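You operate a simulated robot arm through the tools that you are given. There is no shell and no other tool. Be economical: measure what you need, move in short steps, check, and stop when the job is done.

You run a simulated robot arm. Do the job below in one go: nothing can be reset, and whatever is moved stays where it is left.

## Task
Test the yellow sensor and sort it.
Fine: tester on, one press of TEST; PASS goes in the small green tray, FAIL in the small red tray; tester off.

It is judged by the outcome, as a careful person would: the job done as asked, and still so three seconds after it is handed in. It fails if anything else is knocked over, pushed out of place, dropped, spilled or broken.

## Robot
A 7-joint arm with a two-finger parallel gripper, fixed in place. Base frame: the origin is at the foot of the arm, x ahead of it, y to its left, z up; the work surface is at about z = 0. Units: m, rad, N and s.
With the tool pointing down near the work surface it reaches from about 0.24 to 0.62 m from the base axis. Its first joint turns from -1.152 to 1.152 rad. Payload 2.6 kg.
The TCP is the grasp point between the finger pads, 0.03 m short of the fingertips. In the tool frame z runs along the fingers and y along their closing line. Largest opening 0.094 m; finger width 0.028, thickness 0.01; the body of the gripper, 0.05 by 0.096 m, starts 0.055 m behind the TCP.
Orientation is that of the tool frame in the base frame, as [roll, pitch, yaw] about the fixed x, y, z axes, in that order (R = Rz(yaw) Ry(pitch) Rx(roll)). With the fingers straight down and closing along the base's y, the tool's x points along the base's -x, its y along +y and its z along -z.

## Interface
- The arm moves only by the tool move_arm. Its argument "deltas" is a list of rows, each a list of 7 numbers: the finger opening in m, from 0 to 0.094, then the shift along the tool's x, y, z in units of 100 mm (1.0 is 100 mm), then the turn, a rotation vector about the tool's x, y, z in units of 120 degrees (1.0 is 120 degrees). In form: [[jaw, x, y, z, ax, ay, az], ...]. A call has 1 to 10 rows; each row is the pose to reach, as a shift and turn from the pose commanded when the call began, along the tool's axes at that moment. A call with a number of a shift or a turn outside -1 to 1 is refused whole. A row lasts 0.2 s, in which the tool goes at most 0.05 m and 0.15 rad; a call with a longer step from one row to the next is refused whole, and so is a gripper value outside its range. A pose out of reach is approached as far as the arm can. The call stops where the force on the tool passes 40 N (or 10 N more than at its start, if that is more) or the arm is blocked; 0.2 s more then pass. The fingers move at their own pace (about 0.072 m/s each) and stop on an object; they squeeze with about 42 N. The grip force told is the motor's: it shows also when the fingers shut on nothing. Time passes only in rows, and 0.2 s behind the last, so rows that repeat a pose let the fingers close. The reply holds the time, the measured pose of the TCP, the force on the tool along the base axes, the opening and the grip force, in the units named above and with some noise.
- Cameras (640 x 400 px; columns grow to the right, rows downward): "scene" is fixed at [0.0404, 0.4306, 0.5666]; the picture's right is [-0.71, -0.70, 0.00], its down [-0.38, 0.39, -0.84] and it looks along [0.59, -0.60, -0.54] (base axes); focal length 286 px, centre (320, 200). "wrist" rides on the gripper at [0.076, 0.014, -0.103] in the tool frame; the picture's right is [-0.18, 0.98, 0.00], its down [-0.75, -0.14, -0.64] and it looks along [-0.63, -0.12, 0.77] (tool axes); focal length 243 px, centre (320, 200).
- camera(camera): a new picture of that camera. It takes no simulated time.
- measure_at(camera, pixels): there is no depth. For up to 12 entries [column, row, z] of the newest picture of that camera ("zoom" is the newest enlarged one), the place [x, y] in the base frame at which the ray of that pixel passes the height z, good to about 0.003 m, but the place of the scene camera against the robot may be out by one fixed shift of up to 0.012 m in any direction. It takes no simulated time.
- inspect(camera, box): a new picture of the part [left, top, right, bottom] of that camera's present view, enlarged. It takes no simulated time.
- close_job(): hands the job in; it is judged then, once.

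Keep the steps short. Do not move on a guess: measure, check each grasp and each placing, and mend mistakes. In all there are 80 turns and 46 pictures (those below and enlarged ones count). Leave the gripper open and the arm clear of the work at the hand-in unless told otherwise, and finish with a single line.

The tools are called after "Call:" as a command line: name --pt "numbers of a row" for each row, then --argument value for the rest, lists and objects as JSON in quotes. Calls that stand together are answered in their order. move_arm: Moves the arm, as the interface text tells. Its arguments: {"type":"object","properties":{"deltas":{"type":"array"}},"required":["deltas"]} The other tools are called the same way: camera (camera) takes a picture; measure_at (camera, pixels) gives the place at which the rays of pixels pass given heights; inspect (camera, box) takes an enlarged picture of a part of a camera's view; close_job () hands the job in.

At the start:

```text
time: 0.0
tcp_pos: [0.3726, 0.0249, 0.3908]
tool_rot: [3.141, 0.0, -3.141]
wrist_force: [0.8, -0.7, 0.2]
opening: 0.0941
finger_force: 0.0
```

scene: 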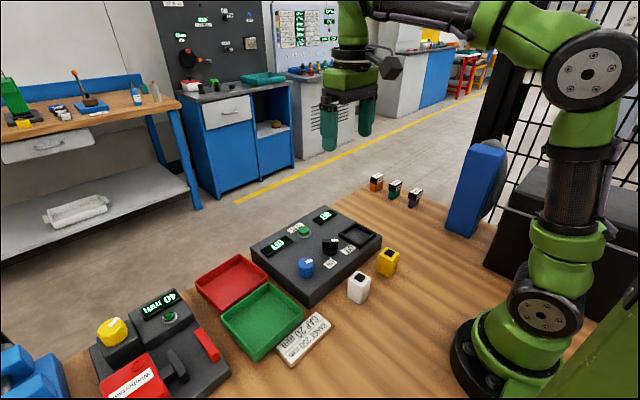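
wrist: 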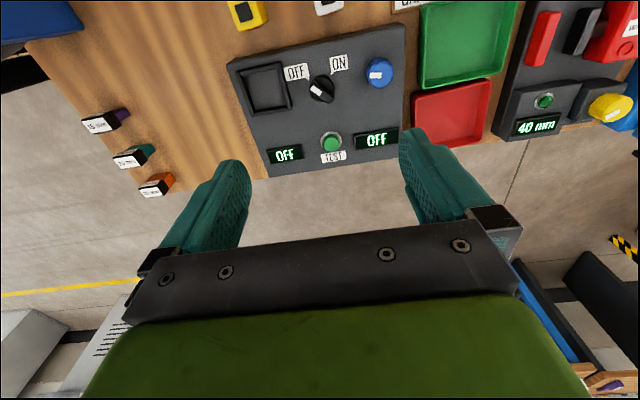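

I see the tester panel, with a yellow and a white block beside it and a label card. I'll enlarge the tester, the card and the other box to read them.

Call:
inspect --camera "scene" --box '[190, 190, 430, 370]'

Call:
inspect --camera "wrist" --box '[220, 0, 540, 200]'

Call:
inspect --camera "scene" --box '[0, 270, 340, 400]'

```text
2.22 times, centred on (310, 280) of scene
```

zoom: 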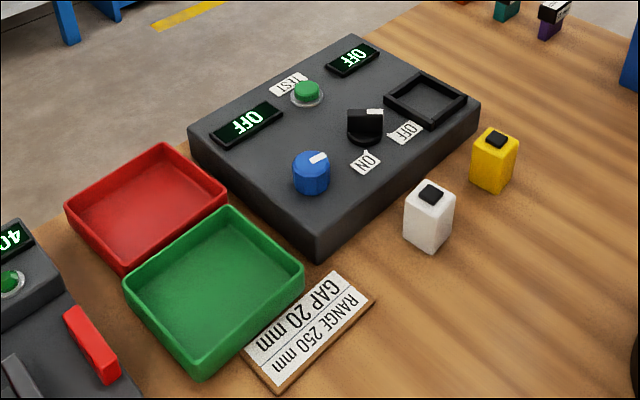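

```text
2.00 times, centred on (380, 100) of wrist
```

zoom: 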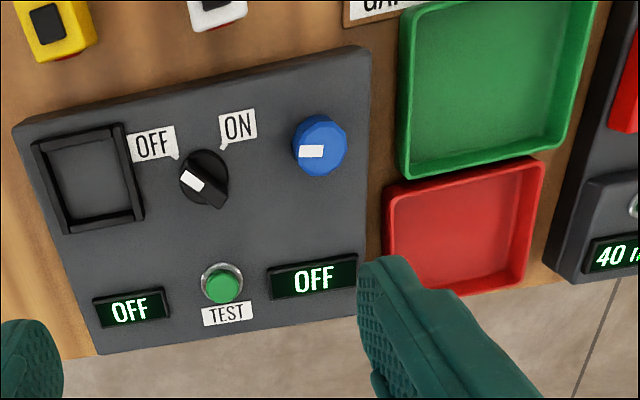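

```text
1.88 times, centred on (170, 335) of scene
```

zoom: 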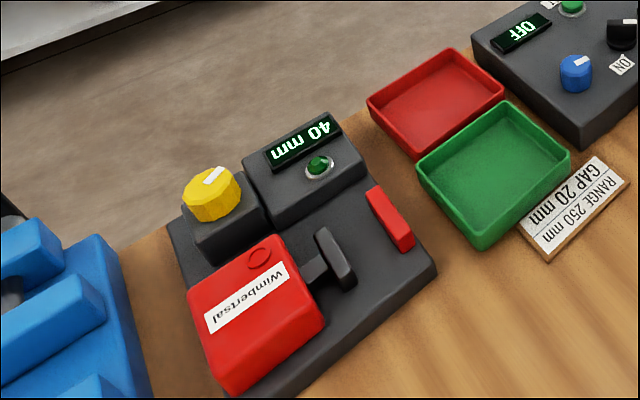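

The card reads RANGE 250 mm, GAP 20 mm, and the tester is off. Next I'll read the labels on the small blocks at the back and look at the sensors, the blue dial and the other box again.

Call:
inspect --camera "wrist" --box '[60, 90, 200, 210]'

Call:
inspect --camera "scene" --box '[340, 165, 440, 225]'

Call:
inspect --camera "wrist" --box '[480, 0, 640, 150]'

```text
3.33 times, centred on (130, 150) of wrist
```

zoom: 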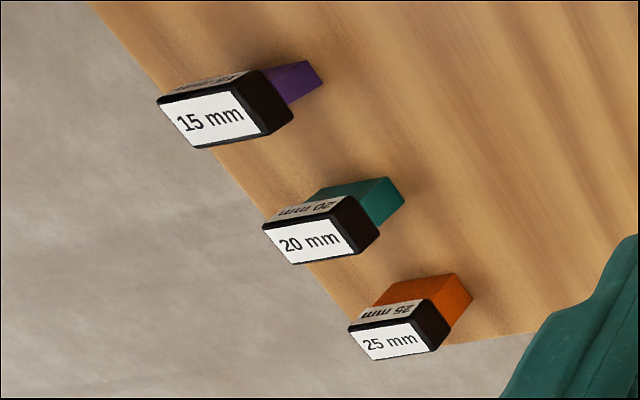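

```text
6.40 times, centred on (390, 195) of scene
```

zoom: 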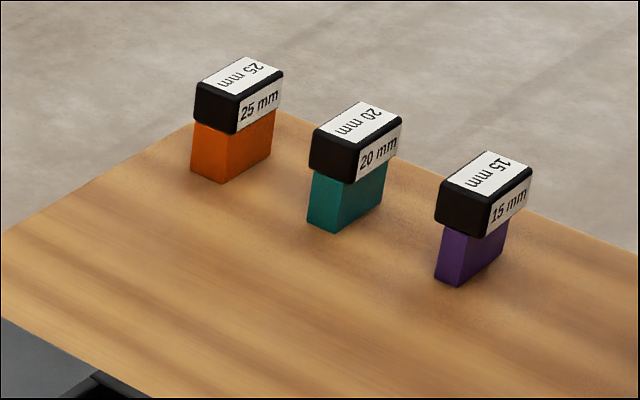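

```text
2.67 times, centred on (560, 75) of wrist
```

zoom: 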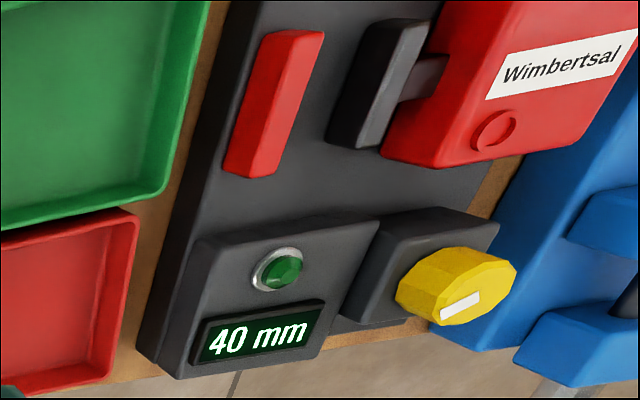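

The blocks are 15, 20 and 25 mm gauges, not sensors. Now I'll measure the main points in both cameras at two candidate heights to work out where they are. New pictures aren't needed.

Call:
measure_at --camera "wrist" --pixels '[[321, 88, 0.05], [321, 88, 0.08], [332, 141, 0.05], [332, 141, 0.07], [265, 90, 0.05], [379, 71, 0.07], [244, 10, 0.05], [244, 10, 0.0], [227, 64, 0.05], [403, 23, 0.05], [405, 155, 0.05], [267, 178, 0.05]]'

Call:
measure_at --camera "scene" --pixels '[[331, 245, 0.05], [331, 245, 0.08], [304, 231, 0.05], [304, 231, 0.07], [357, 236, 0.05], [306, 266, 0.07], [388, 253, 0.05], [388, 268, 0.0], [382, 237, 0.05], [308, 290, 0.05], [252, 242, 0.05], [328, 207, 0.05]]'

```text
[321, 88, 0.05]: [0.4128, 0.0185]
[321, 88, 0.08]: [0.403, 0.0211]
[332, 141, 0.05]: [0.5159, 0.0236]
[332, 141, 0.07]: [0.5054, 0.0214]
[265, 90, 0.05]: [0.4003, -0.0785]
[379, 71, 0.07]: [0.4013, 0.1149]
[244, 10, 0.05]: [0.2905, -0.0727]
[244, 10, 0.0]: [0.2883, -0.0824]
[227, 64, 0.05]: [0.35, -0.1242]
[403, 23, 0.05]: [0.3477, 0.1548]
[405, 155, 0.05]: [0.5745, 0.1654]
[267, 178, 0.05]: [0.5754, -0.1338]
```

```text
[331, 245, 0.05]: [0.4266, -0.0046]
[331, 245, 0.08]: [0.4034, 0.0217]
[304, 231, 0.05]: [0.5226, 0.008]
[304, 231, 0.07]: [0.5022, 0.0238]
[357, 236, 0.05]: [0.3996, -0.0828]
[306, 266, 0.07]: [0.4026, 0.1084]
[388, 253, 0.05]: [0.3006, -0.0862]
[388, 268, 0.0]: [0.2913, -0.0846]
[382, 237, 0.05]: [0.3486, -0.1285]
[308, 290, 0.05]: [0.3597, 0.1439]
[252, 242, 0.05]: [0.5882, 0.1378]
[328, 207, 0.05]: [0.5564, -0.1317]
```

Both cameras agree: the tester top is at z≈0.05, the switch at about (0.405, 0.02), TEST at (0.51, 0.022) and the nest at (0.40, -0.08). The yellow sensor is near (0.29, -0.08). I'll lower the arm by 0.10 m for a better look at the switch.

Call:
move_arm --pt "0.094 0.1 -0.05 0.4 0 0 0" --pt "0.094 0.2 -0.05 0.8 0 0 0" --pt "0.094 0.2 -0.05 1.0 0 0 0" --pt "0.094 0.2 -0.05 1.0 0 0 0"

Call:
camera --camera "wrist"

```text
time: 1.0
tcp_pos: [0.3519, 0.019, 0.2885]
tool_rot: [3.141, 0.0, -3.141]
wrist_force: [0.1, 0.5, 0.0]
opening: 0.0941
finger_force: 0.0
```

```text
37 pictures are left
```

wrist: 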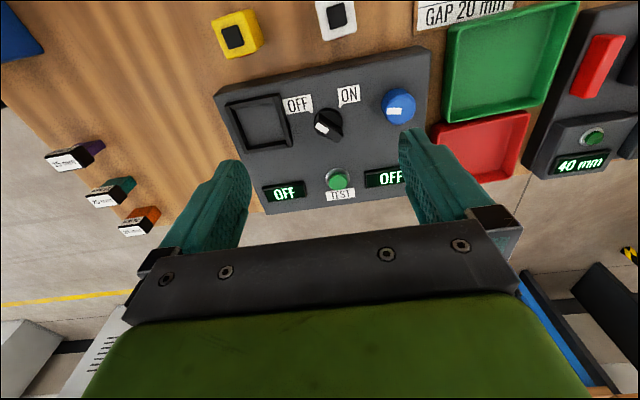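

I'll enlarge the switch and the sensor.

Call:
inspect --camera "wrist" --box '[270, 70, 430, 170]'

Call:
measure_at --camera "zoom" --pixels '[[210, 205, 0.08], [190, 225, 0.08], [265, 250, 0.08], [230, 175, 0.05], [210, 160, 0.05], [285, 135, 0.05], [270, 435, 0.06], [520, 150, 0.08]]'

Call:
inspect --camera "wrist" --box '[200, 0, 360, 100]'

```text
4.00 times, centred on (350, 120) of wrist
```

zoom: 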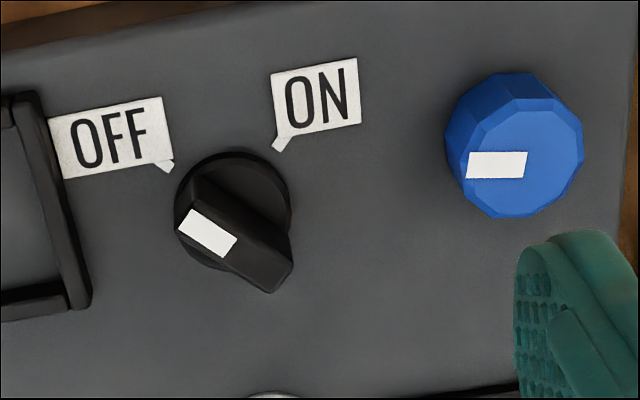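

```text
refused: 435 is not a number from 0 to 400
```

```text
4.00 times, centred on (280, 50) of wrist
```

zoom: 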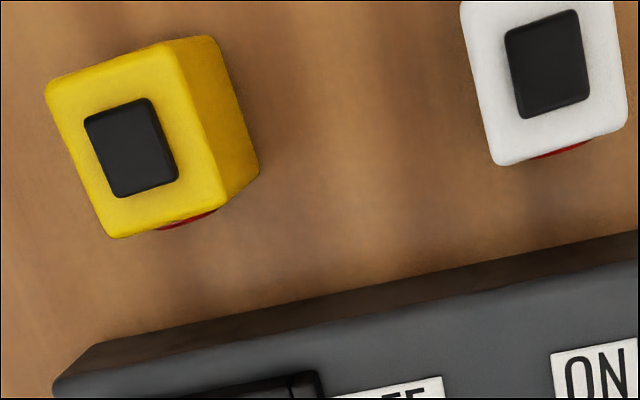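

I'll measure the sensor's top corners against its bottom corners to get its height, and measure the switch as well.

Call:
measure_at --camera "zoom" --pixels '[[215, 38, 0.0], [258, 170, 0.0], [170, 45, 0.05], [170, 45, 0.06], [170, 45, 0.04], [222, 198, 0.05], [222, 198, 0.06], [107, 238, 0.05], [47, 85, 0.05], [132, 147, 0.05]]'

Call:
measure_at --camera "wrist" --pixels '[[317, 127, 0.08], [328, 131, 0.08], [338, 142, 0.08], [318, 120, 0.08], [312, 112, 0.05], [340, 105, 0.05], [328, 122, 0.05], [337, 178, 0.06], [328, 112, 0.05], [314, 131, 0.05], [343, 121, 0.05], [337, 178, 0.07]]'

```text
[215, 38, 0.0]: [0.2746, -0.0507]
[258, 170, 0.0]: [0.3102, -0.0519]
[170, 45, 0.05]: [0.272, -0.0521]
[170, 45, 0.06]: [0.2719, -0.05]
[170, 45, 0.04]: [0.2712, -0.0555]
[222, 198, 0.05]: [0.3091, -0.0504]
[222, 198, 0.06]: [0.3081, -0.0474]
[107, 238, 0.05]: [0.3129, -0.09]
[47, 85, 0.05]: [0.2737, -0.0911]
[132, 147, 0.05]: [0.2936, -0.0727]
```

```text
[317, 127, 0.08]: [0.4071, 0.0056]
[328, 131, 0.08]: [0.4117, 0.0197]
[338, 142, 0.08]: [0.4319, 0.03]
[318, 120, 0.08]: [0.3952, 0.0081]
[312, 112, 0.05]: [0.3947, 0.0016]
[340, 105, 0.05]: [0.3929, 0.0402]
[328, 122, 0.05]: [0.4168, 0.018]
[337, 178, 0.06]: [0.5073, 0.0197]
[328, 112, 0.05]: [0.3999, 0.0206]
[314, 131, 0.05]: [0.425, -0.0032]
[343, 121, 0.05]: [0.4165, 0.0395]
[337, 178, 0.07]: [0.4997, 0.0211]
```

The sensor is 0.038 m square, 0.05 m tall and square to the axes, centred at about (0.292, -0.071). The switch lever lies at 45°, pointing to OFF, with its centre at about (0.417, 0.02). ON is 90° clockwise seen from above. I'll move above the switch and turn the tool so the fingers straddle the lever.

Call:
move_arm --pt "0.094 -0.11 0 0.17 0 0 -0.0625" --pt "0.094 -0.22 0 0.34 0 0 -0.125" --pt "0.094 -0.33 0 0.5 0 0 -0.1875" --pt "0.06 -0.44 0 0.67 0 0 -0.25" --pt "0.06 -0.55 0 0.84 0 0 -0.3125" --pt "0.06 -0.654 0 1.0 0 0 -0.375" --pt "0.06 -0.654 0 1.0 0 0 -0.375"

Call:
camera --camera "wrist"

Call:
inspect --camera "scene" --box '[280, 205, 380, 268]'

```text
time: 2.6
tcp_pos: [0.4191, 0.0199, 0.1914]
tool_rot: [3.14, 0.0, -2.356]
wrist_force: [-0.2, -0.3, 0.0]
opening: 0.06
finger_force: 0.0
```

```text
34 pictures are left
```

wrist: 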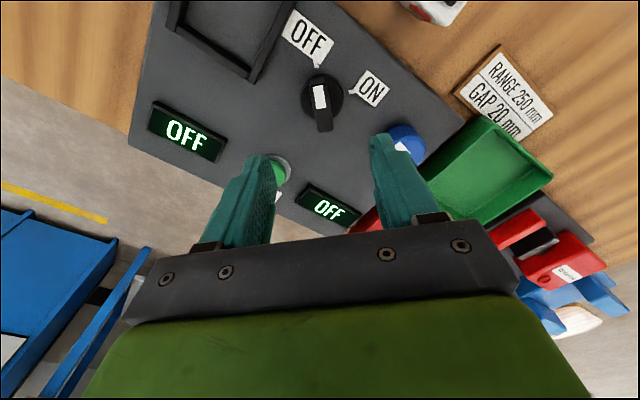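

```text
6.35 times, centred on (330, 236) of scene
```

zoom: 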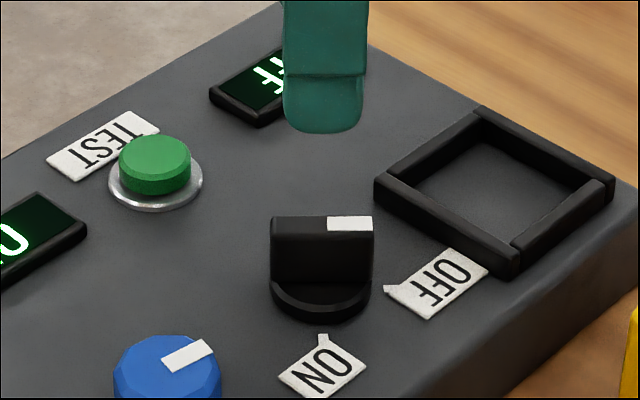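

The lever now stands upright in the wrist view at (322, 105). I'll measure its top in both views to get its height and centre.

Call:
measure_at --camera "zoom" --pixels '[[270, 217, 0.07], [270, 217, 0.08], [373, 217, 0.07], [373, 217, 0.08], [157, 150, 0.065], [320, 320, 0.05], [480, 110, 0.06], [612, 185, 0.06], [515, 265, 0.06], [376, 185, 0.06]]'

Call:
measure_at --camera "wrist" --pixels '[[317, 85, 0.07], [317, 85, 0.08], [324, 130, 0.07], [324, 130, 0.08], [317, 131, 0.08], [332, 129, 0.08], [303, 98, 0.05], [343, 92, 0.05], [320, 64, 0.05], [350, 94, 0.05]]'

```text
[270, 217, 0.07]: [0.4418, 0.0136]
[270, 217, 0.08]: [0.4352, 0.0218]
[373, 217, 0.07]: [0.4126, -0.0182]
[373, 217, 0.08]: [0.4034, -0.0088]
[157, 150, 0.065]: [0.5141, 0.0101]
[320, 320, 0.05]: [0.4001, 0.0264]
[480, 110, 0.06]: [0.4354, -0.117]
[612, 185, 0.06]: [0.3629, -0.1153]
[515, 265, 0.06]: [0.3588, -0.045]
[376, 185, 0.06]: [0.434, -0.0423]
```

```text
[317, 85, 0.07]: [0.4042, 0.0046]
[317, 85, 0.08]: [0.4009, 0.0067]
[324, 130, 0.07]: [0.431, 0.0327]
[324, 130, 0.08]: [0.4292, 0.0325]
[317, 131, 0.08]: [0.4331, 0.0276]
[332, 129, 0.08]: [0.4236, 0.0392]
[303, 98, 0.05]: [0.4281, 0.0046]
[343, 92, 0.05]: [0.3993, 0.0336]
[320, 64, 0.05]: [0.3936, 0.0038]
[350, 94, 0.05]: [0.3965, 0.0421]
```

The lever's centre is at about (0.415, 0.0195) and its top at z≈0.08. I'll go down to TCP z≈0.096, which puts the fingertips at 0.066, with the jaws at 0.05.

Call:
move_arm --pt "0.05 0.02 0.02 0.3 0 0 0" --pt "0.05 0.02 0.02 0.6 0 0 0" --pt "0.05 0.02 0.02 0.8 0 0 0" --pt "0.05 0.02 0.02 0.9 0 0 0" --pt "0.05 0.02 0.02 0.95 0 0 0"

Call:
inspect --camera "scene" --box '[280, 205, 380, 268]'

Call:
camera --camera "wrist"

```text
time: 3.8
tcp_pos: [0.4148, 0.0205, 0.094]
tool_rot: [3.141, -0.001, -2.357]
wrist_force: [-0.2, -0.6, -0.8]
opening: 0.0501
finger_force: 0.1
```

```text
6.35 times, centred on (330, 236) of scene
```

zoom: 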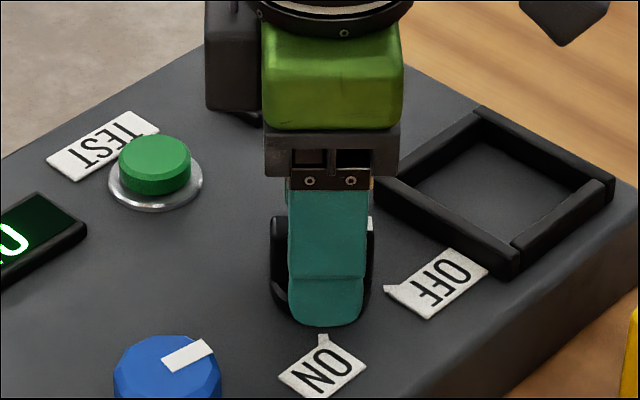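

```text
31 pictures are left
```

wrist: 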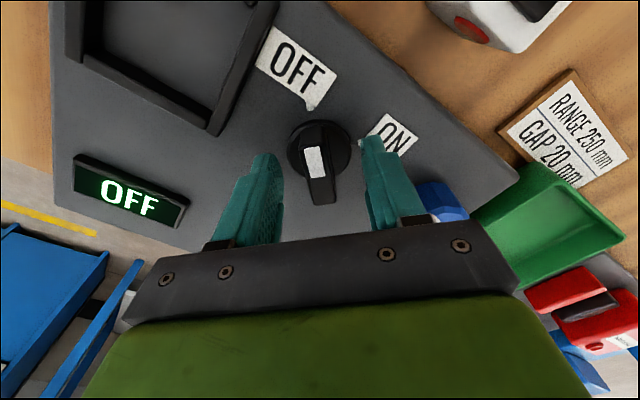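

The lever is centred between the fingers. I'll close on it.

Call:
move_arm --pt "0.0 0 0 0 0 0 0" --pt "0.0 0 0 0 0 0 0" --pt "0.0 0 0 0 0 0 0"

```text
time: 4.6
tcp_pos: [0.415, 0.0194, 0.094]
tool_rot: [-3.14, -0.001, -2.357]
wrist_force: [7.2, -3.4, -7.9]
opening: 0.0149
finger_force: 44.8
```

The fingers hold the lever at 0.015 m with low side force. I'll turn it 90° clockwise seen from above, which is + about tool z, in two parts.

Call:
move_arm --pt "0.0 0 0 0 0 0 0.0625" --pt "0.0 0 0 0 0 0 0.125" --pt "0.0 0 0 0 0 0 0.1875" --pt "0.0 0 0 0 0 0 0.25" --pt "0.0 0 0 0 0 0 0.3125" --pt "0.0 0 0 0 0 0 0.375"

Call:
camera --camera "wrist"

```text
time: 6.0
tcp_pos: [0.414, 0.0206, 0.0941]
tool_rot: [-3.14, -0.003, 3.14]
wrist_force: [11.8, -2.5, -29.2]
opening: 0.0148
finger_force: 44.9
```

```text
30 pictures are left
```

wrist: 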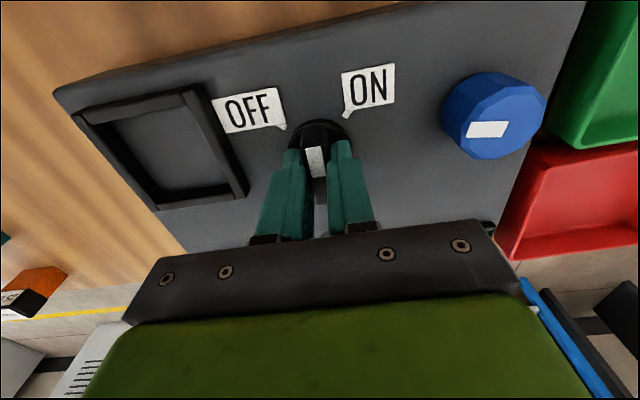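

The lever is following and is now halfway. I'll continue the other 45°.

Call:
move_arm --pt "0.0 0 0 0 0 0 0.0625" --pt "0.0 0 0 0 0 0 0.125" --pt "0.0 0 0 0 0 0 0.1875" --pt "0.0 0 0 0 0 0 0.25" --pt "0.0 0 0 0 0 0 0.3125" --pt "0.0 0 0 0 0 0 0.375"

Call:
inspect --camera "scene" --box '[240, 195, 390, 290]'

```text
time: 7.4
tcp_pos: [0.4142, 0.0199, 0.0947]
tool_rot: [-3.139, -0.003, 2.354]
wrist_force: [13.5, -0.2, -32.4]
opening: 0.0146
finger_force: 45.2
```

```text
4.21 times, centred on (315, 242) of scene
```

zoom: 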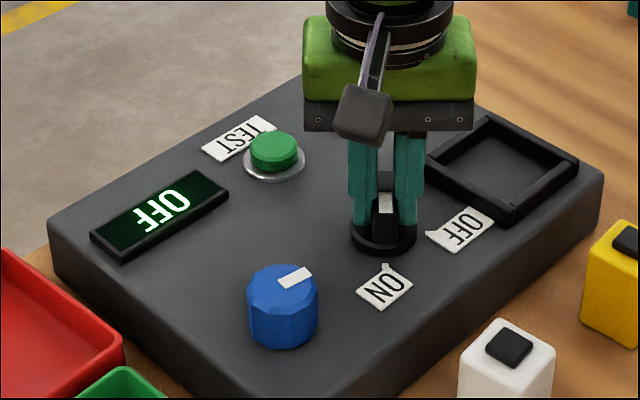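

The lever points at ON, but the display I can see still reads OFF. I'll turn a little further, about 8°, in case the detent hasn't been reached.

Call:
move_arm --pt "0.0 0 0 0 0 0 0.035" --pt "0.0 0 0 0 0 0 0.07" --pt "0.0 0 0 0 0 0 0.07"

Call:
inspect --camera "scene" --box '[240, 195, 390, 290]'

```text
time: 8.2
tcp_pos: [0.4144, 0.0207, 0.0945]
tool_rot: [-3.141, 0.0, 2.211]
wrist_force: [4.6, 5.9, -21.2]
opening: 0.0181
finger_force: 44.9
```

```text
4.21 times, centred on (315, 242) of scene
```

zoom: 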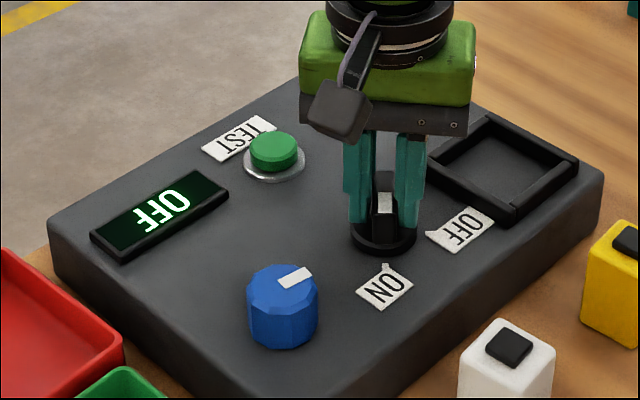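

The jaw widened to 0.018 m while the lever stayed put, so it's at its stop. The other display is hidden from here. I'll turn back, release, lift and look.

Call:
move_arm --pt "0.0 0 0 0 0 0 -0.065" --pt "0.05 0 0 0 0 0 -0.07" --pt "0.05 0 0 0 0 0 -0.07" --pt "0.05 0 0 -0.3 0 0 -0.07" --pt "0.05 0 0 -0.7 0 0 -0.07" --pt "0.05 0 0 -1.0 0 0 -0.14"

Call:
camera --camera "wrist"

Call:
inspect --camera "scene" --box '[240, 195, 390, 290]'

```text
time: 9.6
tcp_pos: [0.416, 0.0203, 0.1955]
tool_rot: [3.141, 0.001, 2.502]
wrist_force: [-0.9, 0.1, 0.1]
opening: 0.0501
finger_force: 0.1
```

```text
27 pictures are left
```

wrist: 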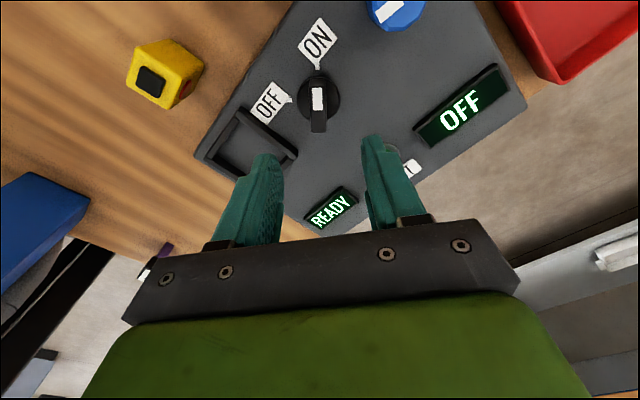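

```text
4.21 times, centred on (315, 242) of scene
```

zoom: 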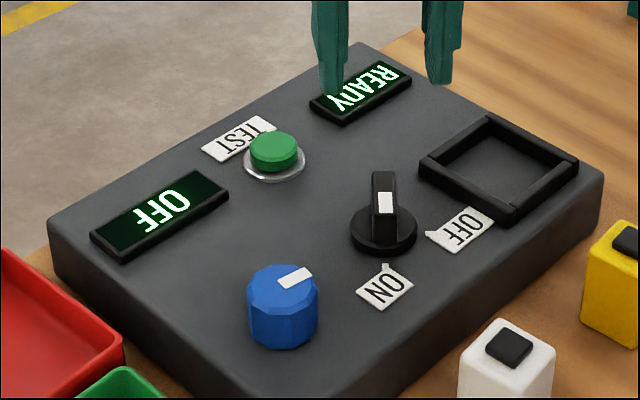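

The tester is on: the right-hand display shows READY. The large display by the blue knob still says OFF, and I'll see whether seating the sensor changes it. Next I'll square the tool and head towards the yellow sensor, staying high.

Call:
move_arm --pt "0.07 0.058 -0.19 0 0 0 -0.061" --pt "0.07 0.116 -0.38 0 0 0 -0.122" --pt "0.07 0.174 -0.57 0 0 0 -0.183" --pt "0.07 0.232 -0.76 0 0 0 -0.244" --pt "0.07 0.29 -0.95 0 0 0 -0.305" --pt "0.07 0.29 -0.95 0 0 0 -0.305"

```text
time: 11.0
tcp_pos: [0.3361, -0.039, 0.1935]
tool_rot: [3.141, -0.001, -3.14]
wrist_force: [0.9, -0.2, 0.3]
opening: 0.0701
finger_force: 0.0
```

Now I'll move over the sensor and down to z≈0.13, then check from above.

Call:
move_arm --pt "0.07 0.22 -0.16 0 0 0 0" --pt "0.07 0.43 -0.315 0 0 0 0" --pt "0.07 0.43 -0.315 0.35 0 0 0" --pt "0.07 0.43 -0.315 0.65 0 0 0" --pt "0.07 0.43 -0.315 0.65 0 0 0"

Call:
camera --camera "wrist"

```text
time: 12.2
tcp_pos: [0.2923, -0.0695, 0.1294]
tool_rot: [-3.141, 0.0, 3.141]
wrist_force: [0.5, 0.2, -1.1]
opening: 0.0701
finger_force: 0.0
```

```text
25 pictures are left
```

wrist: 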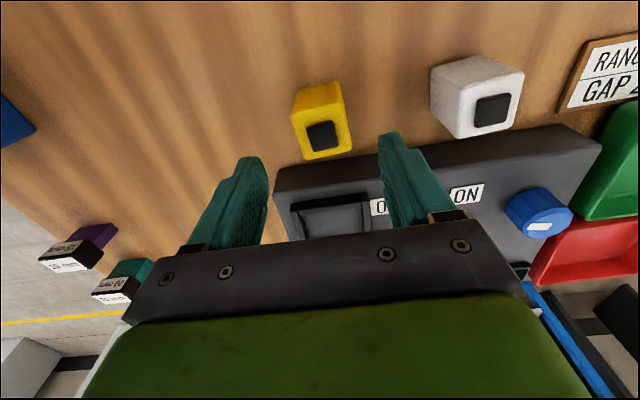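

I'll check the top-face corners at z=0.05 and the white sensor's nearest edge.

Call:
measure_at --camera "wrist" --pixels '[[295, 115, 0.05], [341, 104, 0.05], [351, 150, 0.05], [306, 159, 0.05], [298, 90, 0.0], [430, 95, 0.0], [431, 70, 0.0], [459, 137, 0.05]]'

```text
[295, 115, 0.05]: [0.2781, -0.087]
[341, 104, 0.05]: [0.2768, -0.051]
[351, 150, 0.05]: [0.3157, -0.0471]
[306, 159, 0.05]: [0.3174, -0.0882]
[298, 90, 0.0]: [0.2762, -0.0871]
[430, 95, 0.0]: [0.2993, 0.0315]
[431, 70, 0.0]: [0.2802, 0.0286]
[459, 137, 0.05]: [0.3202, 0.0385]
```

The sensor's centre is (0.296, -0.069), and the white one is well clear. I'll descend to z≈0.052, fingertips at 0.022, and close.

Call:
move_arm --pt "0.07 -0.04 0.02 0.3 0 0 0" --pt "0.07 -0.04 0.02 0.6 0 0 0" --pt "0.07 -0.04 0.02 0.775 0 0 0" --pt "0.07 -0.04 0.02 0.775 0 0 0" --pt "0.0 -0.04 0.02 0.775 0 0 0" --pt "0.0 -0.04 0.02 0.775 0 0 0" --pt "0.0 -0.04 0.02 0.775 0 0 0"

Call:
inspect --camera "scene" --box '[320, 210, 440, 310]'

```text
time: 13.8
tcp_pos: [0.2961, -0.0693, 0.0532]
tool_rot: [3.142, 0.001, 3.14]
wrist_force: [-0.1, 0.1, -0.4]
opening: 0.0436
finger_force: 42.3
```

```text
4.00 times, centred on (380, 260) of scene
```

zoom: 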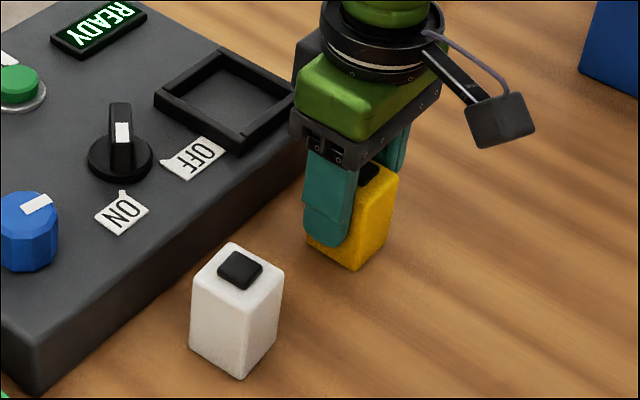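

I have a grip at 0.0436 m. I'll lift 0.10 m and check that the sensor comes along, with a view of the nest.

Call:
move_arm --pt "0.0 0 0 -0.15 0 0 0" --pt "0.0 0 0 -0.5 0 0 0" --pt "0.0 0 0 -0.95 0 0 0" --pt "0.0 -0.3 0 -1.0 0 0 0" --pt "0.0 -0.6 -0.1 -1.0 0 0 0" --pt "0.0 -0.6 -0.1 -1.0 0 0 0"

Call:
camera --camera "wrist"

```text
time: 15.2
tcp_pos: [0.3563, -0.0789, 0.1521]
tool_rot: [3.141, 0.0, 3.141]
wrist_force: [-0.3, -0.4, -0.5]
opening: 0.0433
finger_force: 41.6
```

```text
23 pictures are left
```

wrist: 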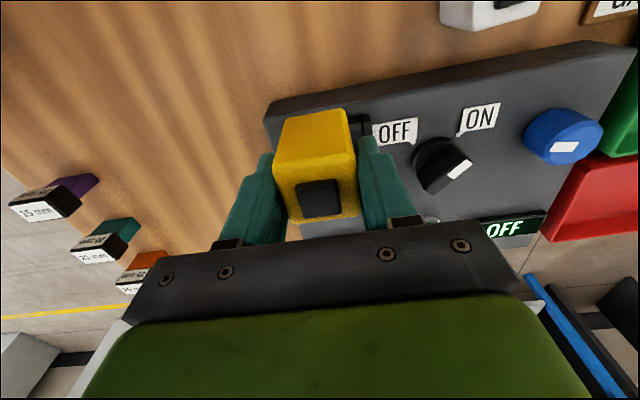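

The sensor is held but hides the nest. I'll step 0.09 m towards +y so the wrist camera can see it.

Call:
move_arm --pt "0.0 0 0.4 -0.2 0 0 0" --pt "0.0 0.1 0.8 -0.4 0 0 0" --pt "0.0 0.1 0.9 -0.4 0 0 0" --pt "0.0 0.1 0.9 -0.4 0 0 0"

Call:
inspect --camera "wrist" --box '[160, 50, 320, 150]'

Call:
inspect --camera "scene" --box '[320, 130, 420, 270]'

```text
time: 16.2
tcp_pos: [0.3455, 0.012, 0.1919]
tool_rot: [-3.141, 0.0, 3.141]
wrist_force: [-0.5, 0.2, -0.8]
opening: 0.0436
finger_force: 42.0
```

```text
4.00 times, centred on (240, 100) of wrist
```

zoom: 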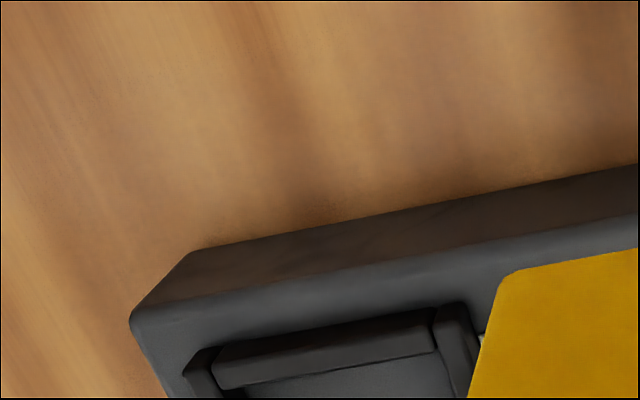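

```text
2.86 times, centred on (370, 200) of scene
```

zoom: 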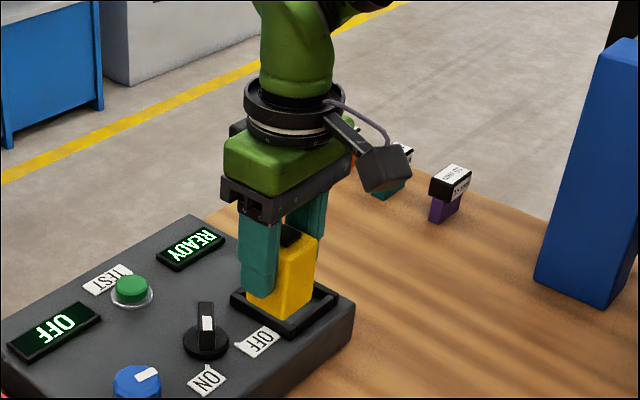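

The nest is now in view in the wrist picture, lower left. I'll enlarge that part and measure its inner corners.

Call:
inspect --camera "wrist" --box '[180, 110, 308, 190]'

```text
5.00 times, centred on (244, 150) of wrist
```

zoom: 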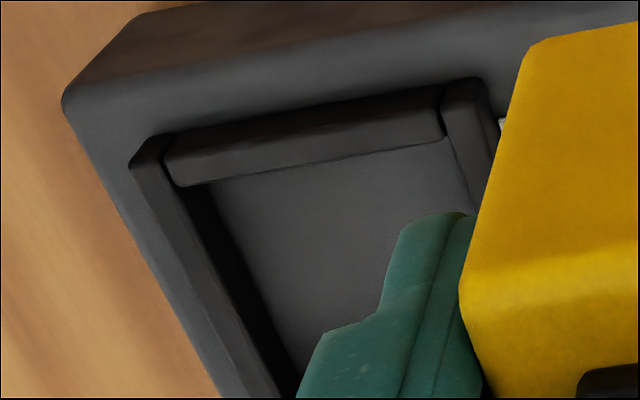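

I'll measure the top inner edges of the walls at z≈0.06, and the floor edges at 0.05.

Call:
measure_at --camera "zoom" --pixels '[[178, 187, 0.06], [445, 135, 0.06], [270, 380, 0.06], [485, 210, 0.06], [215, 210, 0.05], [285, 350, 0.05], [132, 165, 0.06], [483, 78, 0.06], [178, 187, 0.065], [445, 135, 0.065]]'

```text
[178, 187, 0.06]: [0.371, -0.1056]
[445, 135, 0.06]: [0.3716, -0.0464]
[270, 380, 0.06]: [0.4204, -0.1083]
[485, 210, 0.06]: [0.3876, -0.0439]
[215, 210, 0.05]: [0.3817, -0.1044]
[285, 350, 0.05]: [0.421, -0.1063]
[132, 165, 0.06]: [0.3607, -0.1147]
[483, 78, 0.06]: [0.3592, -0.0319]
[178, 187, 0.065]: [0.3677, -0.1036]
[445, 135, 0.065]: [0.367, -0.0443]
```

The nest's inner area runs from about y -0.106 to -0.046 and x 0.371 to 0.424, centre (0.398, -0.077), with wall tops at z≈0.06. I'll carry the sensor over it and lower to just above.

Call:
move_arm --pt "0.0 -0.2 -0.35 0 0 0 0" --pt "0.0 -0.4 -0.7 0 0 0 0" --pt "0.0 -0.52 -0.88 0 0 0 0" --pt "0.0 -0.52 -0.88 0.3 0 0 0" --pt "0.0 -0.52 -0.88 0.6 0 0 0" --pt "0.0 -0.52 -0.88 0.7 0 0 0" --pt "0.0 -0.52 -0.88 0.7 0 0 0"

Call:
inspect --camera "scene" --box '[310, 180, 410, 260]'

Call:
camera --camera "wrist"

```text
time: 17.8
tcp_pos: [0.3988, -0.0772, 0.1221]
tool_rot: [-3.141, -0.001, -3.141]
wrist_force: [-0.8, 0.9, -2.0]
opening: 0.0437
finger_force: 41.8
```

```text
5.00 times, centred on (360, 220) of scene
```

zoom: 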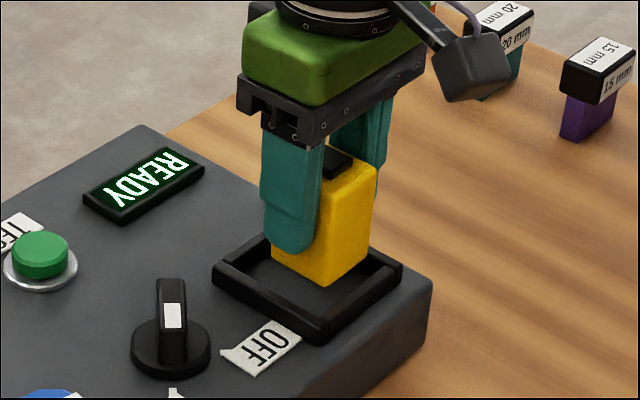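

```text
18 pictures are left
```

wrist: 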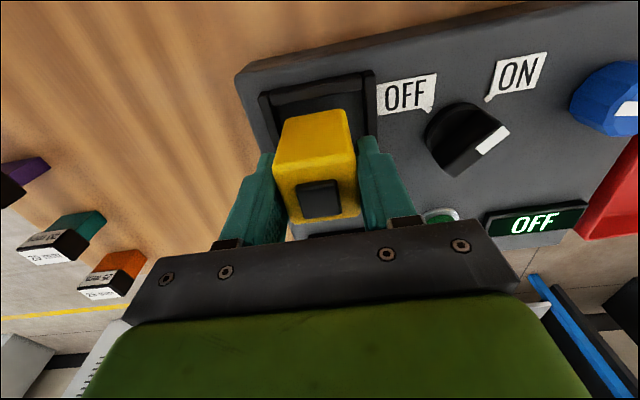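

It's centred over the nest. I'll lower the last 18 mm slowly, watching the force.

Call:
move_arm --pt "0.0 0 0 0.06 0 0 0" --pt "0.0 0 0 0.12 0 0 0" --pt "0.0 0 0 0.15 0 0 0" --pt "0.0 0 0 0.17 0 0 0" --pt "0.0 0 0 0.18 0 0 0" --pt "0.0 0 0 0.18 0 0 0"

```text
time: 19.2
tcp_pos: [0.3974, -0.0775, 0.1043]
tool_rot: [3.141, -0.001, -3.141]
wrist_force: [-0.6, -0.4, -0.9]
opening: 0.0439
finger_force: 41.7
```

There's no contact yet. I'll lower a few more millimetres in 1 mm steps.

Call:
move_arm --pt "0.0 0 0 0.01 0 0 0" --pt "0.0 0 0 0.02 0 0 0" --pt "0.0 0 0 0.03 0 0 0" --pt "0.0 0 0 0.03 0 0 0"

```text
time: 20.2
tcp_pos: [0.398, -0.0758, 0.102]
tool_rot: [-3.141, 0.001, 3.139]
wrist_force: [-11.9, 1.5, 31.6]
opening: 0.0441
finger_force: 42.0
```

Contact: 31 N upward, so the sensor is on the nest floor. I'll ease off 1 mm, open to 0.054, lift away and look.

Call:
move_arm --pt "0.0 0 0 -0.015 0 0 0" --pt "0.056 0 0 -0.015 0 0 0" --pt "0.056 0 0 -0.015 0 0 0" --pt "0.056 0 0 -0.2 0 0 0" --pt "0.056 0 0 -0.6 0 0 0" --pt "0.056 0 0.3 -1.0 0 0 0" --pt "0.056 0.3 0.6 -1.0 0 0 0" --pt "0.056 0.3 0.9 -1.0 0 0 0"

Call:
camera --camera "wrist"

Call:
inspect --camera "scene" --box '[240, 190, 400, 290]'

```text
time: 22.0
tcp_pos: [0.3674, 0.014, 0.202]
tool_rot: [3.142, -0.001, 3.139]
wrist_force: [-1.2, 0.1, -0.1]
opening: 0.0557
finger_force: 0.0
```

```text
17 pictures are left
```

wrist: 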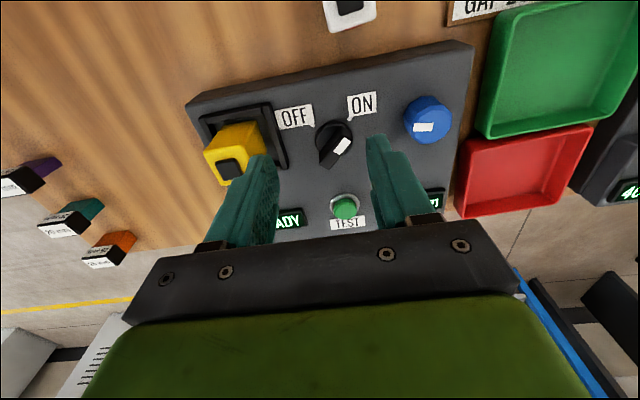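

```text
4.00 times, centred on (320, 240) of scene
```

zoom: 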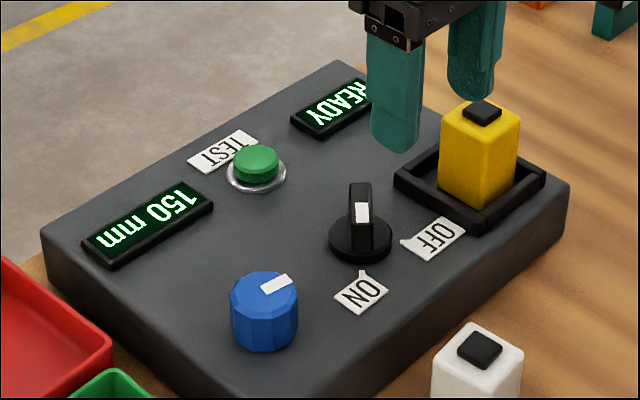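

With the sensor seated, the left display now shows 150 mm, so it is the range set by the blue knob. The card asks for RANGE 250 mm, so the range has to be set before the single TEST press. I'll enlarge the knob to locate it.

Call:
inspect --camera "wrist" --box '[368, 70, 496, 150]'

Call:
measure_at --camera "scene" --pixels '[[306, 262, 0.08], [306, 262, 0.085], [304, 231, 0.065], [304, 231, 0.07]]'

```text
5.00 times, centred on (432, 110) of wrist
```

zoom: 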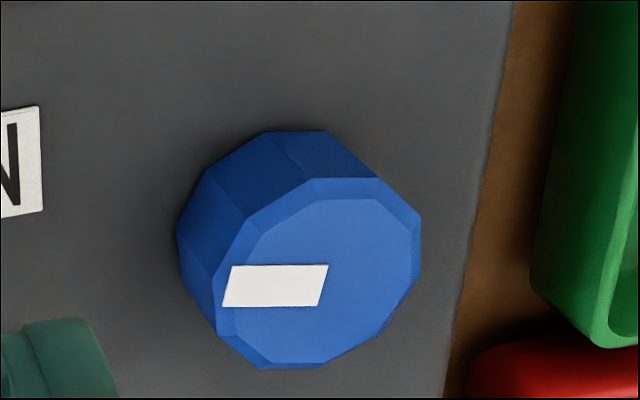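

```text
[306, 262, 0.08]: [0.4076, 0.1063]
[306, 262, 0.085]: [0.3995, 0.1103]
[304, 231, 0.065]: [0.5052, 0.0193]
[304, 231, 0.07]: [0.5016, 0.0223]
```

I'll measure the knob top's centre and rim at z 0.08, and its base edge at 0.05.

Call:
measure_at --camera "zoom" --pixels '[[320, 272, 0.08], [320, 272, 0.085], [320, 272, 0.075], [218, 305, 0.08], [420, 235, 0.08], [345, 178, 0.08], [290, 368, 0.08], [178, 235, 0.05], [295, 130, 0.05], [222, 305, 0.08], [325, 268, 0.08]]'

```text
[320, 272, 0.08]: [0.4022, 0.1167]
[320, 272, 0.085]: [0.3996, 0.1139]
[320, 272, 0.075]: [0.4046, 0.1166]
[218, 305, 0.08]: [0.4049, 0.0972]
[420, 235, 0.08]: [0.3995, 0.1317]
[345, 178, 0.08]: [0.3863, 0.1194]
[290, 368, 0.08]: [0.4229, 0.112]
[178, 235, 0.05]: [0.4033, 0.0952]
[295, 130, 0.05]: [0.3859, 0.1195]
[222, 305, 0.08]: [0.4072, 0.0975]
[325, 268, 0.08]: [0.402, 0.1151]
```

The knob is centred at (0.404, 0.114), about 0.037 m across, top at z≈0.08. I'll move above it and then down to TCP z≈0.09 with the jaws at 0.065.

Call:
move_arm --pt "0.065 -0.18 0.4 0 0 0 0" --pt "0.065 -0.36 0.8 0 0 0 0" --pt "0.065 -0.36 1.0 0.2 0 0 0" --pt "0.065 -0.36 1.0 0.5 0 0 0" --pt "0.065 -0.36 1.0 0.8 0 0 0" --pt "0.065 -0.36 1.0 0.99 0 0 0" --pt "0.065 -0.36 1.0 0.99 0 0 0"

Call:
camera --camera "wrist"

```text
time: 23.6
tcp_pos: [0.4046, 0.1136, 0.1015]
tool_rot: [-3.141, 0.0, 3.141]
wrist_force: [0.6, 0.1, -0.3]
opening: 0.0648
finger_force: 0.0
```

```text
14 pictures are left
```

wrist: 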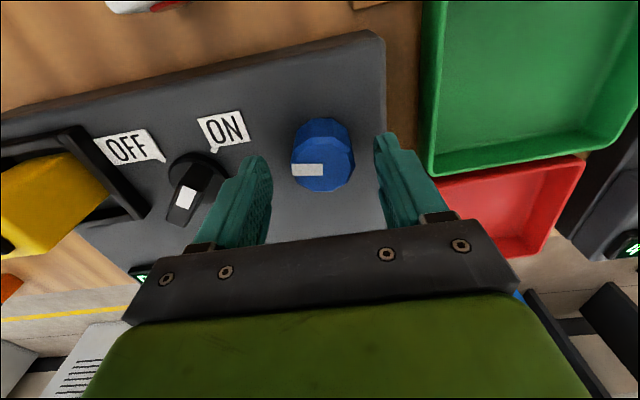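

It's centred. I'll go 11 mm further down, close on the knob and turn it 30° clockwise as a trial, then read the display.

Call:
move_arm --pt "0.065 0 0 0.06 0 0 0" --pt "0.065 0 0 0.11 0 0 0" --pt "0.0 0 0 0.11 0 0 0" --pt "0.0 0 0 0.11 0 0 0" --pt "0.0 0 0 0.11 0 0 0" --pt "0.0 0 0 0.11 0 0 0.0625" --pt "0.0 0 0 0.11 0 0 0.125" --pt "0.0 0 0 0.11 0 0 0.1875" --pt "0.0 0 0 0.11 0 0 0.25" --pt "0.0 0 0 0.11 0 0 0.25"

Call:
inspect --camera "scene" --box '[240, 200, 340, 290]'

```text
time: 25.9
tcp_pos: [0.4038, 0.1151, 0.0904]
tool_rot: [3.14, 0.001, 2.619]
wrist_force: [5.6, 2.9, -2.7]
opening: 0.039
finger_force: 45.4
stopped in row 10: the force on the tool passed its limit (the readings are from after the stop); the commanded pose is now the measured one
```

```text
4.44 times, centred on (290, 245) of scene
```

zoom: 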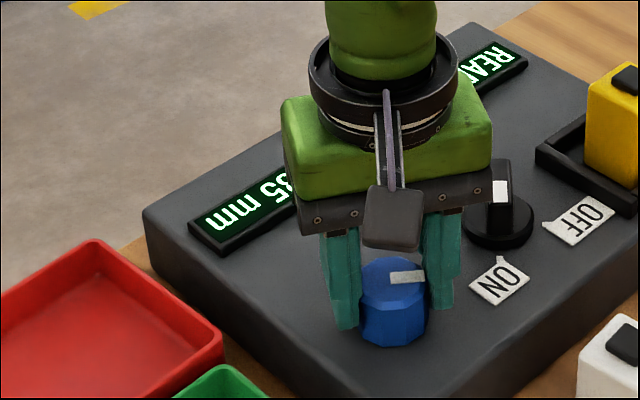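

The display reads "?85 mm" with the first digit half hidden. It's most likely 185, so clockwise raises it by about 35 mm per 30°. About 55° more is needed. I'll turn 48° and read again.

Call:
move_arm --pt "0.0 0 0 0 0 0 0.06" --pt "0.0 0 0 0 0 0 0.12" --pt "0.0 0 0 0 0 0 0.18" --pt "0.0 0 0 0 0 0 0.24" --pt "0.0 0 0 0 0 0 0.3" --pt "0.0 0 0 0 0 0 0.36" --pt "0.0 0 0 0 0 0 0.4" --pt "0.0 0 0 0 0 0 0.4"

Call:
inspect --camera "scene" --box '[240, 200, 340, 290]'

```text
time: 27.7
tcp_pos: [0.4052, 0.1163, 0.0898]
tool_rot: [3.138, -0.003, 1.783]
wrist_force: [26.2, 11.8, -19.1]
opening: 0.0392
finger_force: 45.1
```

```text
4.44 times, centred on (290, 245) of scene
```

zoom: 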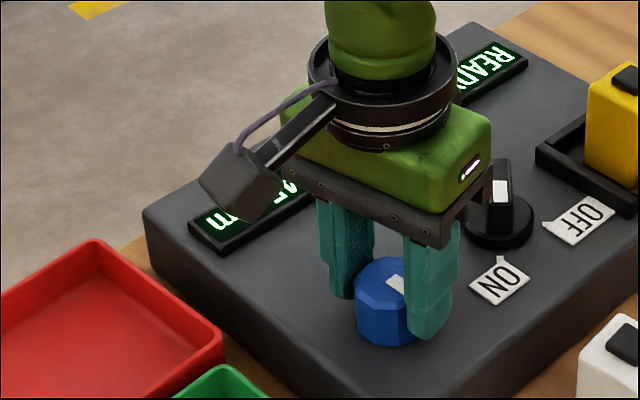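

The hand hides the display. By the measured rate the setting should be about 241, so I'll turn 7° more, then release and lift to read it.

Call:
move_arm --pt "0.0 0 0 0 0 0 0.03" --pt "0.0 0 0 0 0 0 0.06" --pt "0.0 0 0 0 0 0 0.06" --pt "0.065 0 0 0 0 0 0.06" --pt "0.065 0 0 0 0 0 0.06" --pt "0.065 0 0 -0.3 0 0 0.06" --pt "0.065 0 0 -0.7 0 0 0.06" --pt "0.065 0 0 -1.0 0 0 0.06"

Call:
inspect --camera "scene" --box '[240, 200, 340, 290]'

```text
time: 29.5
tcp_pos: [0.403, 0.1161, 0.1909]
tool_rot: [-3.141, -0.003, 1.657]
wrist_force: [-0.1, 0.3, -0.4]
opening: 0.0649
finger_force: 0.0
```

```text
4.44 times, centred on (290, 245) of scene
```

zoom: 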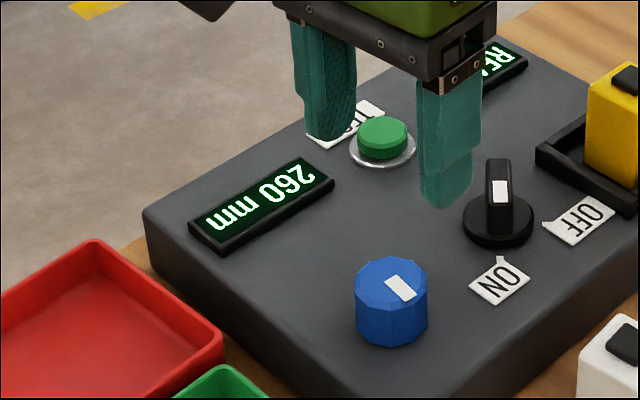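

It reads 260 mm, slightly over; the rate is about 1.3 mm per degree. I'll grip again at the same angle, turn back 7.7°, release, lift and read.

Call:
move_arm --pt "0.065 0 0 0.4 0 0 0" --pt "0.065 0 0 0.8 0 0 0" --pt "0.065 0 0 1.0 0 0 0" --pt "0.065 0 0 1.0 0 0 0" --pt "0.0 0 0 1.0 0 0 0" --pt "0.0 0 0 1.0 0 0 0" --pt "0.0 0 0 1.0 0 0 0" --pt "0.0 0 0 1.0 0 0 -0.032" --pt "0.0 0 0 1.0 0 0 -0.064" --pt "0.0 0 0 1.0 0 0 -0.064"

Call:
move_arm --pt "0.065 0 0 0 0 0 0" --pt "0.065 0 0 0 0 0 0" --pt "0.065 0 0 -0.3 0 0 0" --pt "0.065 0 0 -0.7 0 0 0" --pt "0.065 0 0 -1.0 0 0 0"

Call:
inspect --camera "scene" --box '[240, 200, 340, 290]'

```text
time: 31.7
tcp_pos: [0.4044, 0.116, 0.0923]
tool_rot: [3.136, -0.002, 1.793]
wrist_force: [17.8, 0.4, 8.0]
opening: 0.0394
finger_force: 45.1
```

```text
time: 32.9
tcp_pos: [0.403, 0.1163, 0.1887]
tool_rot: [-3.141, -0.003, 1.793]
wrist_force: [-0.4, -0.1, 0.2]
opening: 0.065
finger_force: 0.1
```

```text
4.44 times, centred on (290, 245) of scene
```

zoom: 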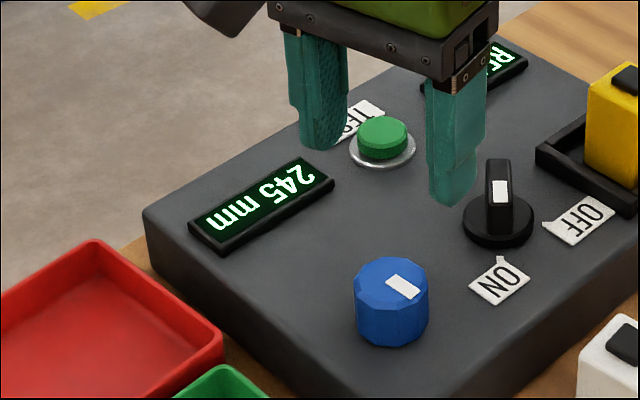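

It now reads 245 in 5 mm steps, so about 2.4° forward should give 250. I'll grip, turn +2.4°, release, lift and read.

Call:
move_arm --pt "0.065 0 0 0.4 0 0 0" --pt "0.065 0 0 0.8 0 0 0" --pt "0.065 0 0 1.0 0 0 0" --pt "0.065 0 0 1.0 0 0 0" --pt "0.0 0 0 1.0 0 0 0" --pt "0.0 0 0 1.0 0 0 0" --pt "0.0 0 0 1.0 0 0 0" --pt "0.0 0 0 1.0 0 0 0.01" --pt "0.0 0 0 1.0 0 0 0.02" --pt "0.0 0 0 1.0 0 0 0.02"

Call:
move_arm --pt "0.065 0 0 0 0 0 0" --pt "0.065 0 0 0 0 0 0" --pt "0.065 0 0 -0.3 0 0 0" --pt "0.065 0 0 -0.7 0 0 0" --pt "0.065 0 0 -1.0 0 0 0"

Call:
inspect --camera "scene" --box '[240, 200, 340, 290]'

```text
time: 35.1
tcp_pos: [0.4035, 0.1164, 0.0905]
tool_rot: [3.135, -0.003, 1.751]
wrist_force: [24.3, 12.0, -10.0]
opening: 0.0394
finger_force: 45.1
```

```text
time: 36.3
tcp_pos: [0.4021, 0.1152, 0.1905]
tool_rot: [3.141, -0.003, 1.747]
wrist_force: [0.3, 0.1, -1.7]
opening: 0.0649
finger_force: 0.1
```

```text
4.44 times, centred on (290, 245) of scene
```

zoom: 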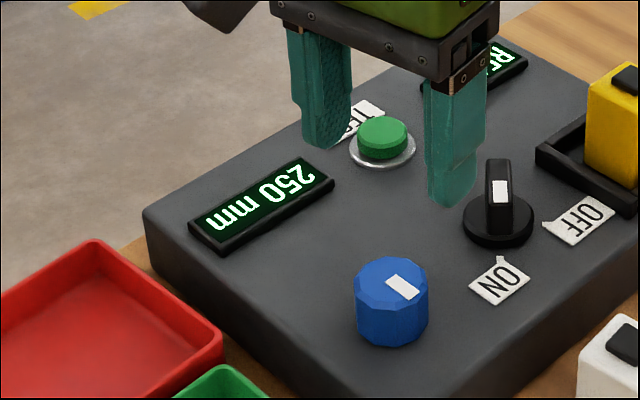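

The range is set to 250 mm. I'll square the tool, close the fingers and move towards TEST, staying at z≈0.19.

Call:
move_arm --pt "0.065 -0.1 0.08 0 0 0 -0.0665" --pt "0.065 -0.2 0.16 0 0 0 -0.133" --pt "0.0 -0.3 0.25 0 0 0 -0.1995" --pt "0.0 -0.4 0.33 0 0 0 -0.266" --pt "0.0 -0.5 0.41 0 0 0 -0.3325" --pt "0.0 -0.6 0.49 0 0 0 -0.399" --pt "0.0 -0.7 0.57 0 0 0 -0.4655" --pt "0.0 -0.8 0.65 0 0 0 -0.532" --pt "0.0 -0.9 0.74 0 0 0 -0.5985" --pt "0.0 -0.98 0.82 0 0 0 -0.665"

Call:
camera --camera "wrist"

```text
time: 38.5
tcp_pos: [0.5024, 0.0331, 0.1905]
tool_rot: [3.138, 0.001, -3.14]
wrist_force: [1.4, -0.5, -0.5]
opening: 0.0002
finger_force: 33.2
```

```text
8 pictures are left
```

wrist: 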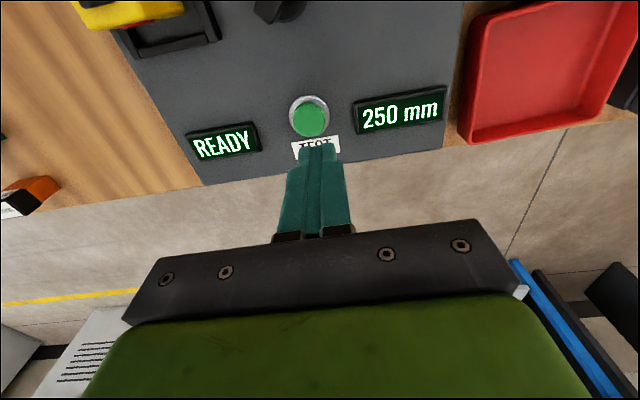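

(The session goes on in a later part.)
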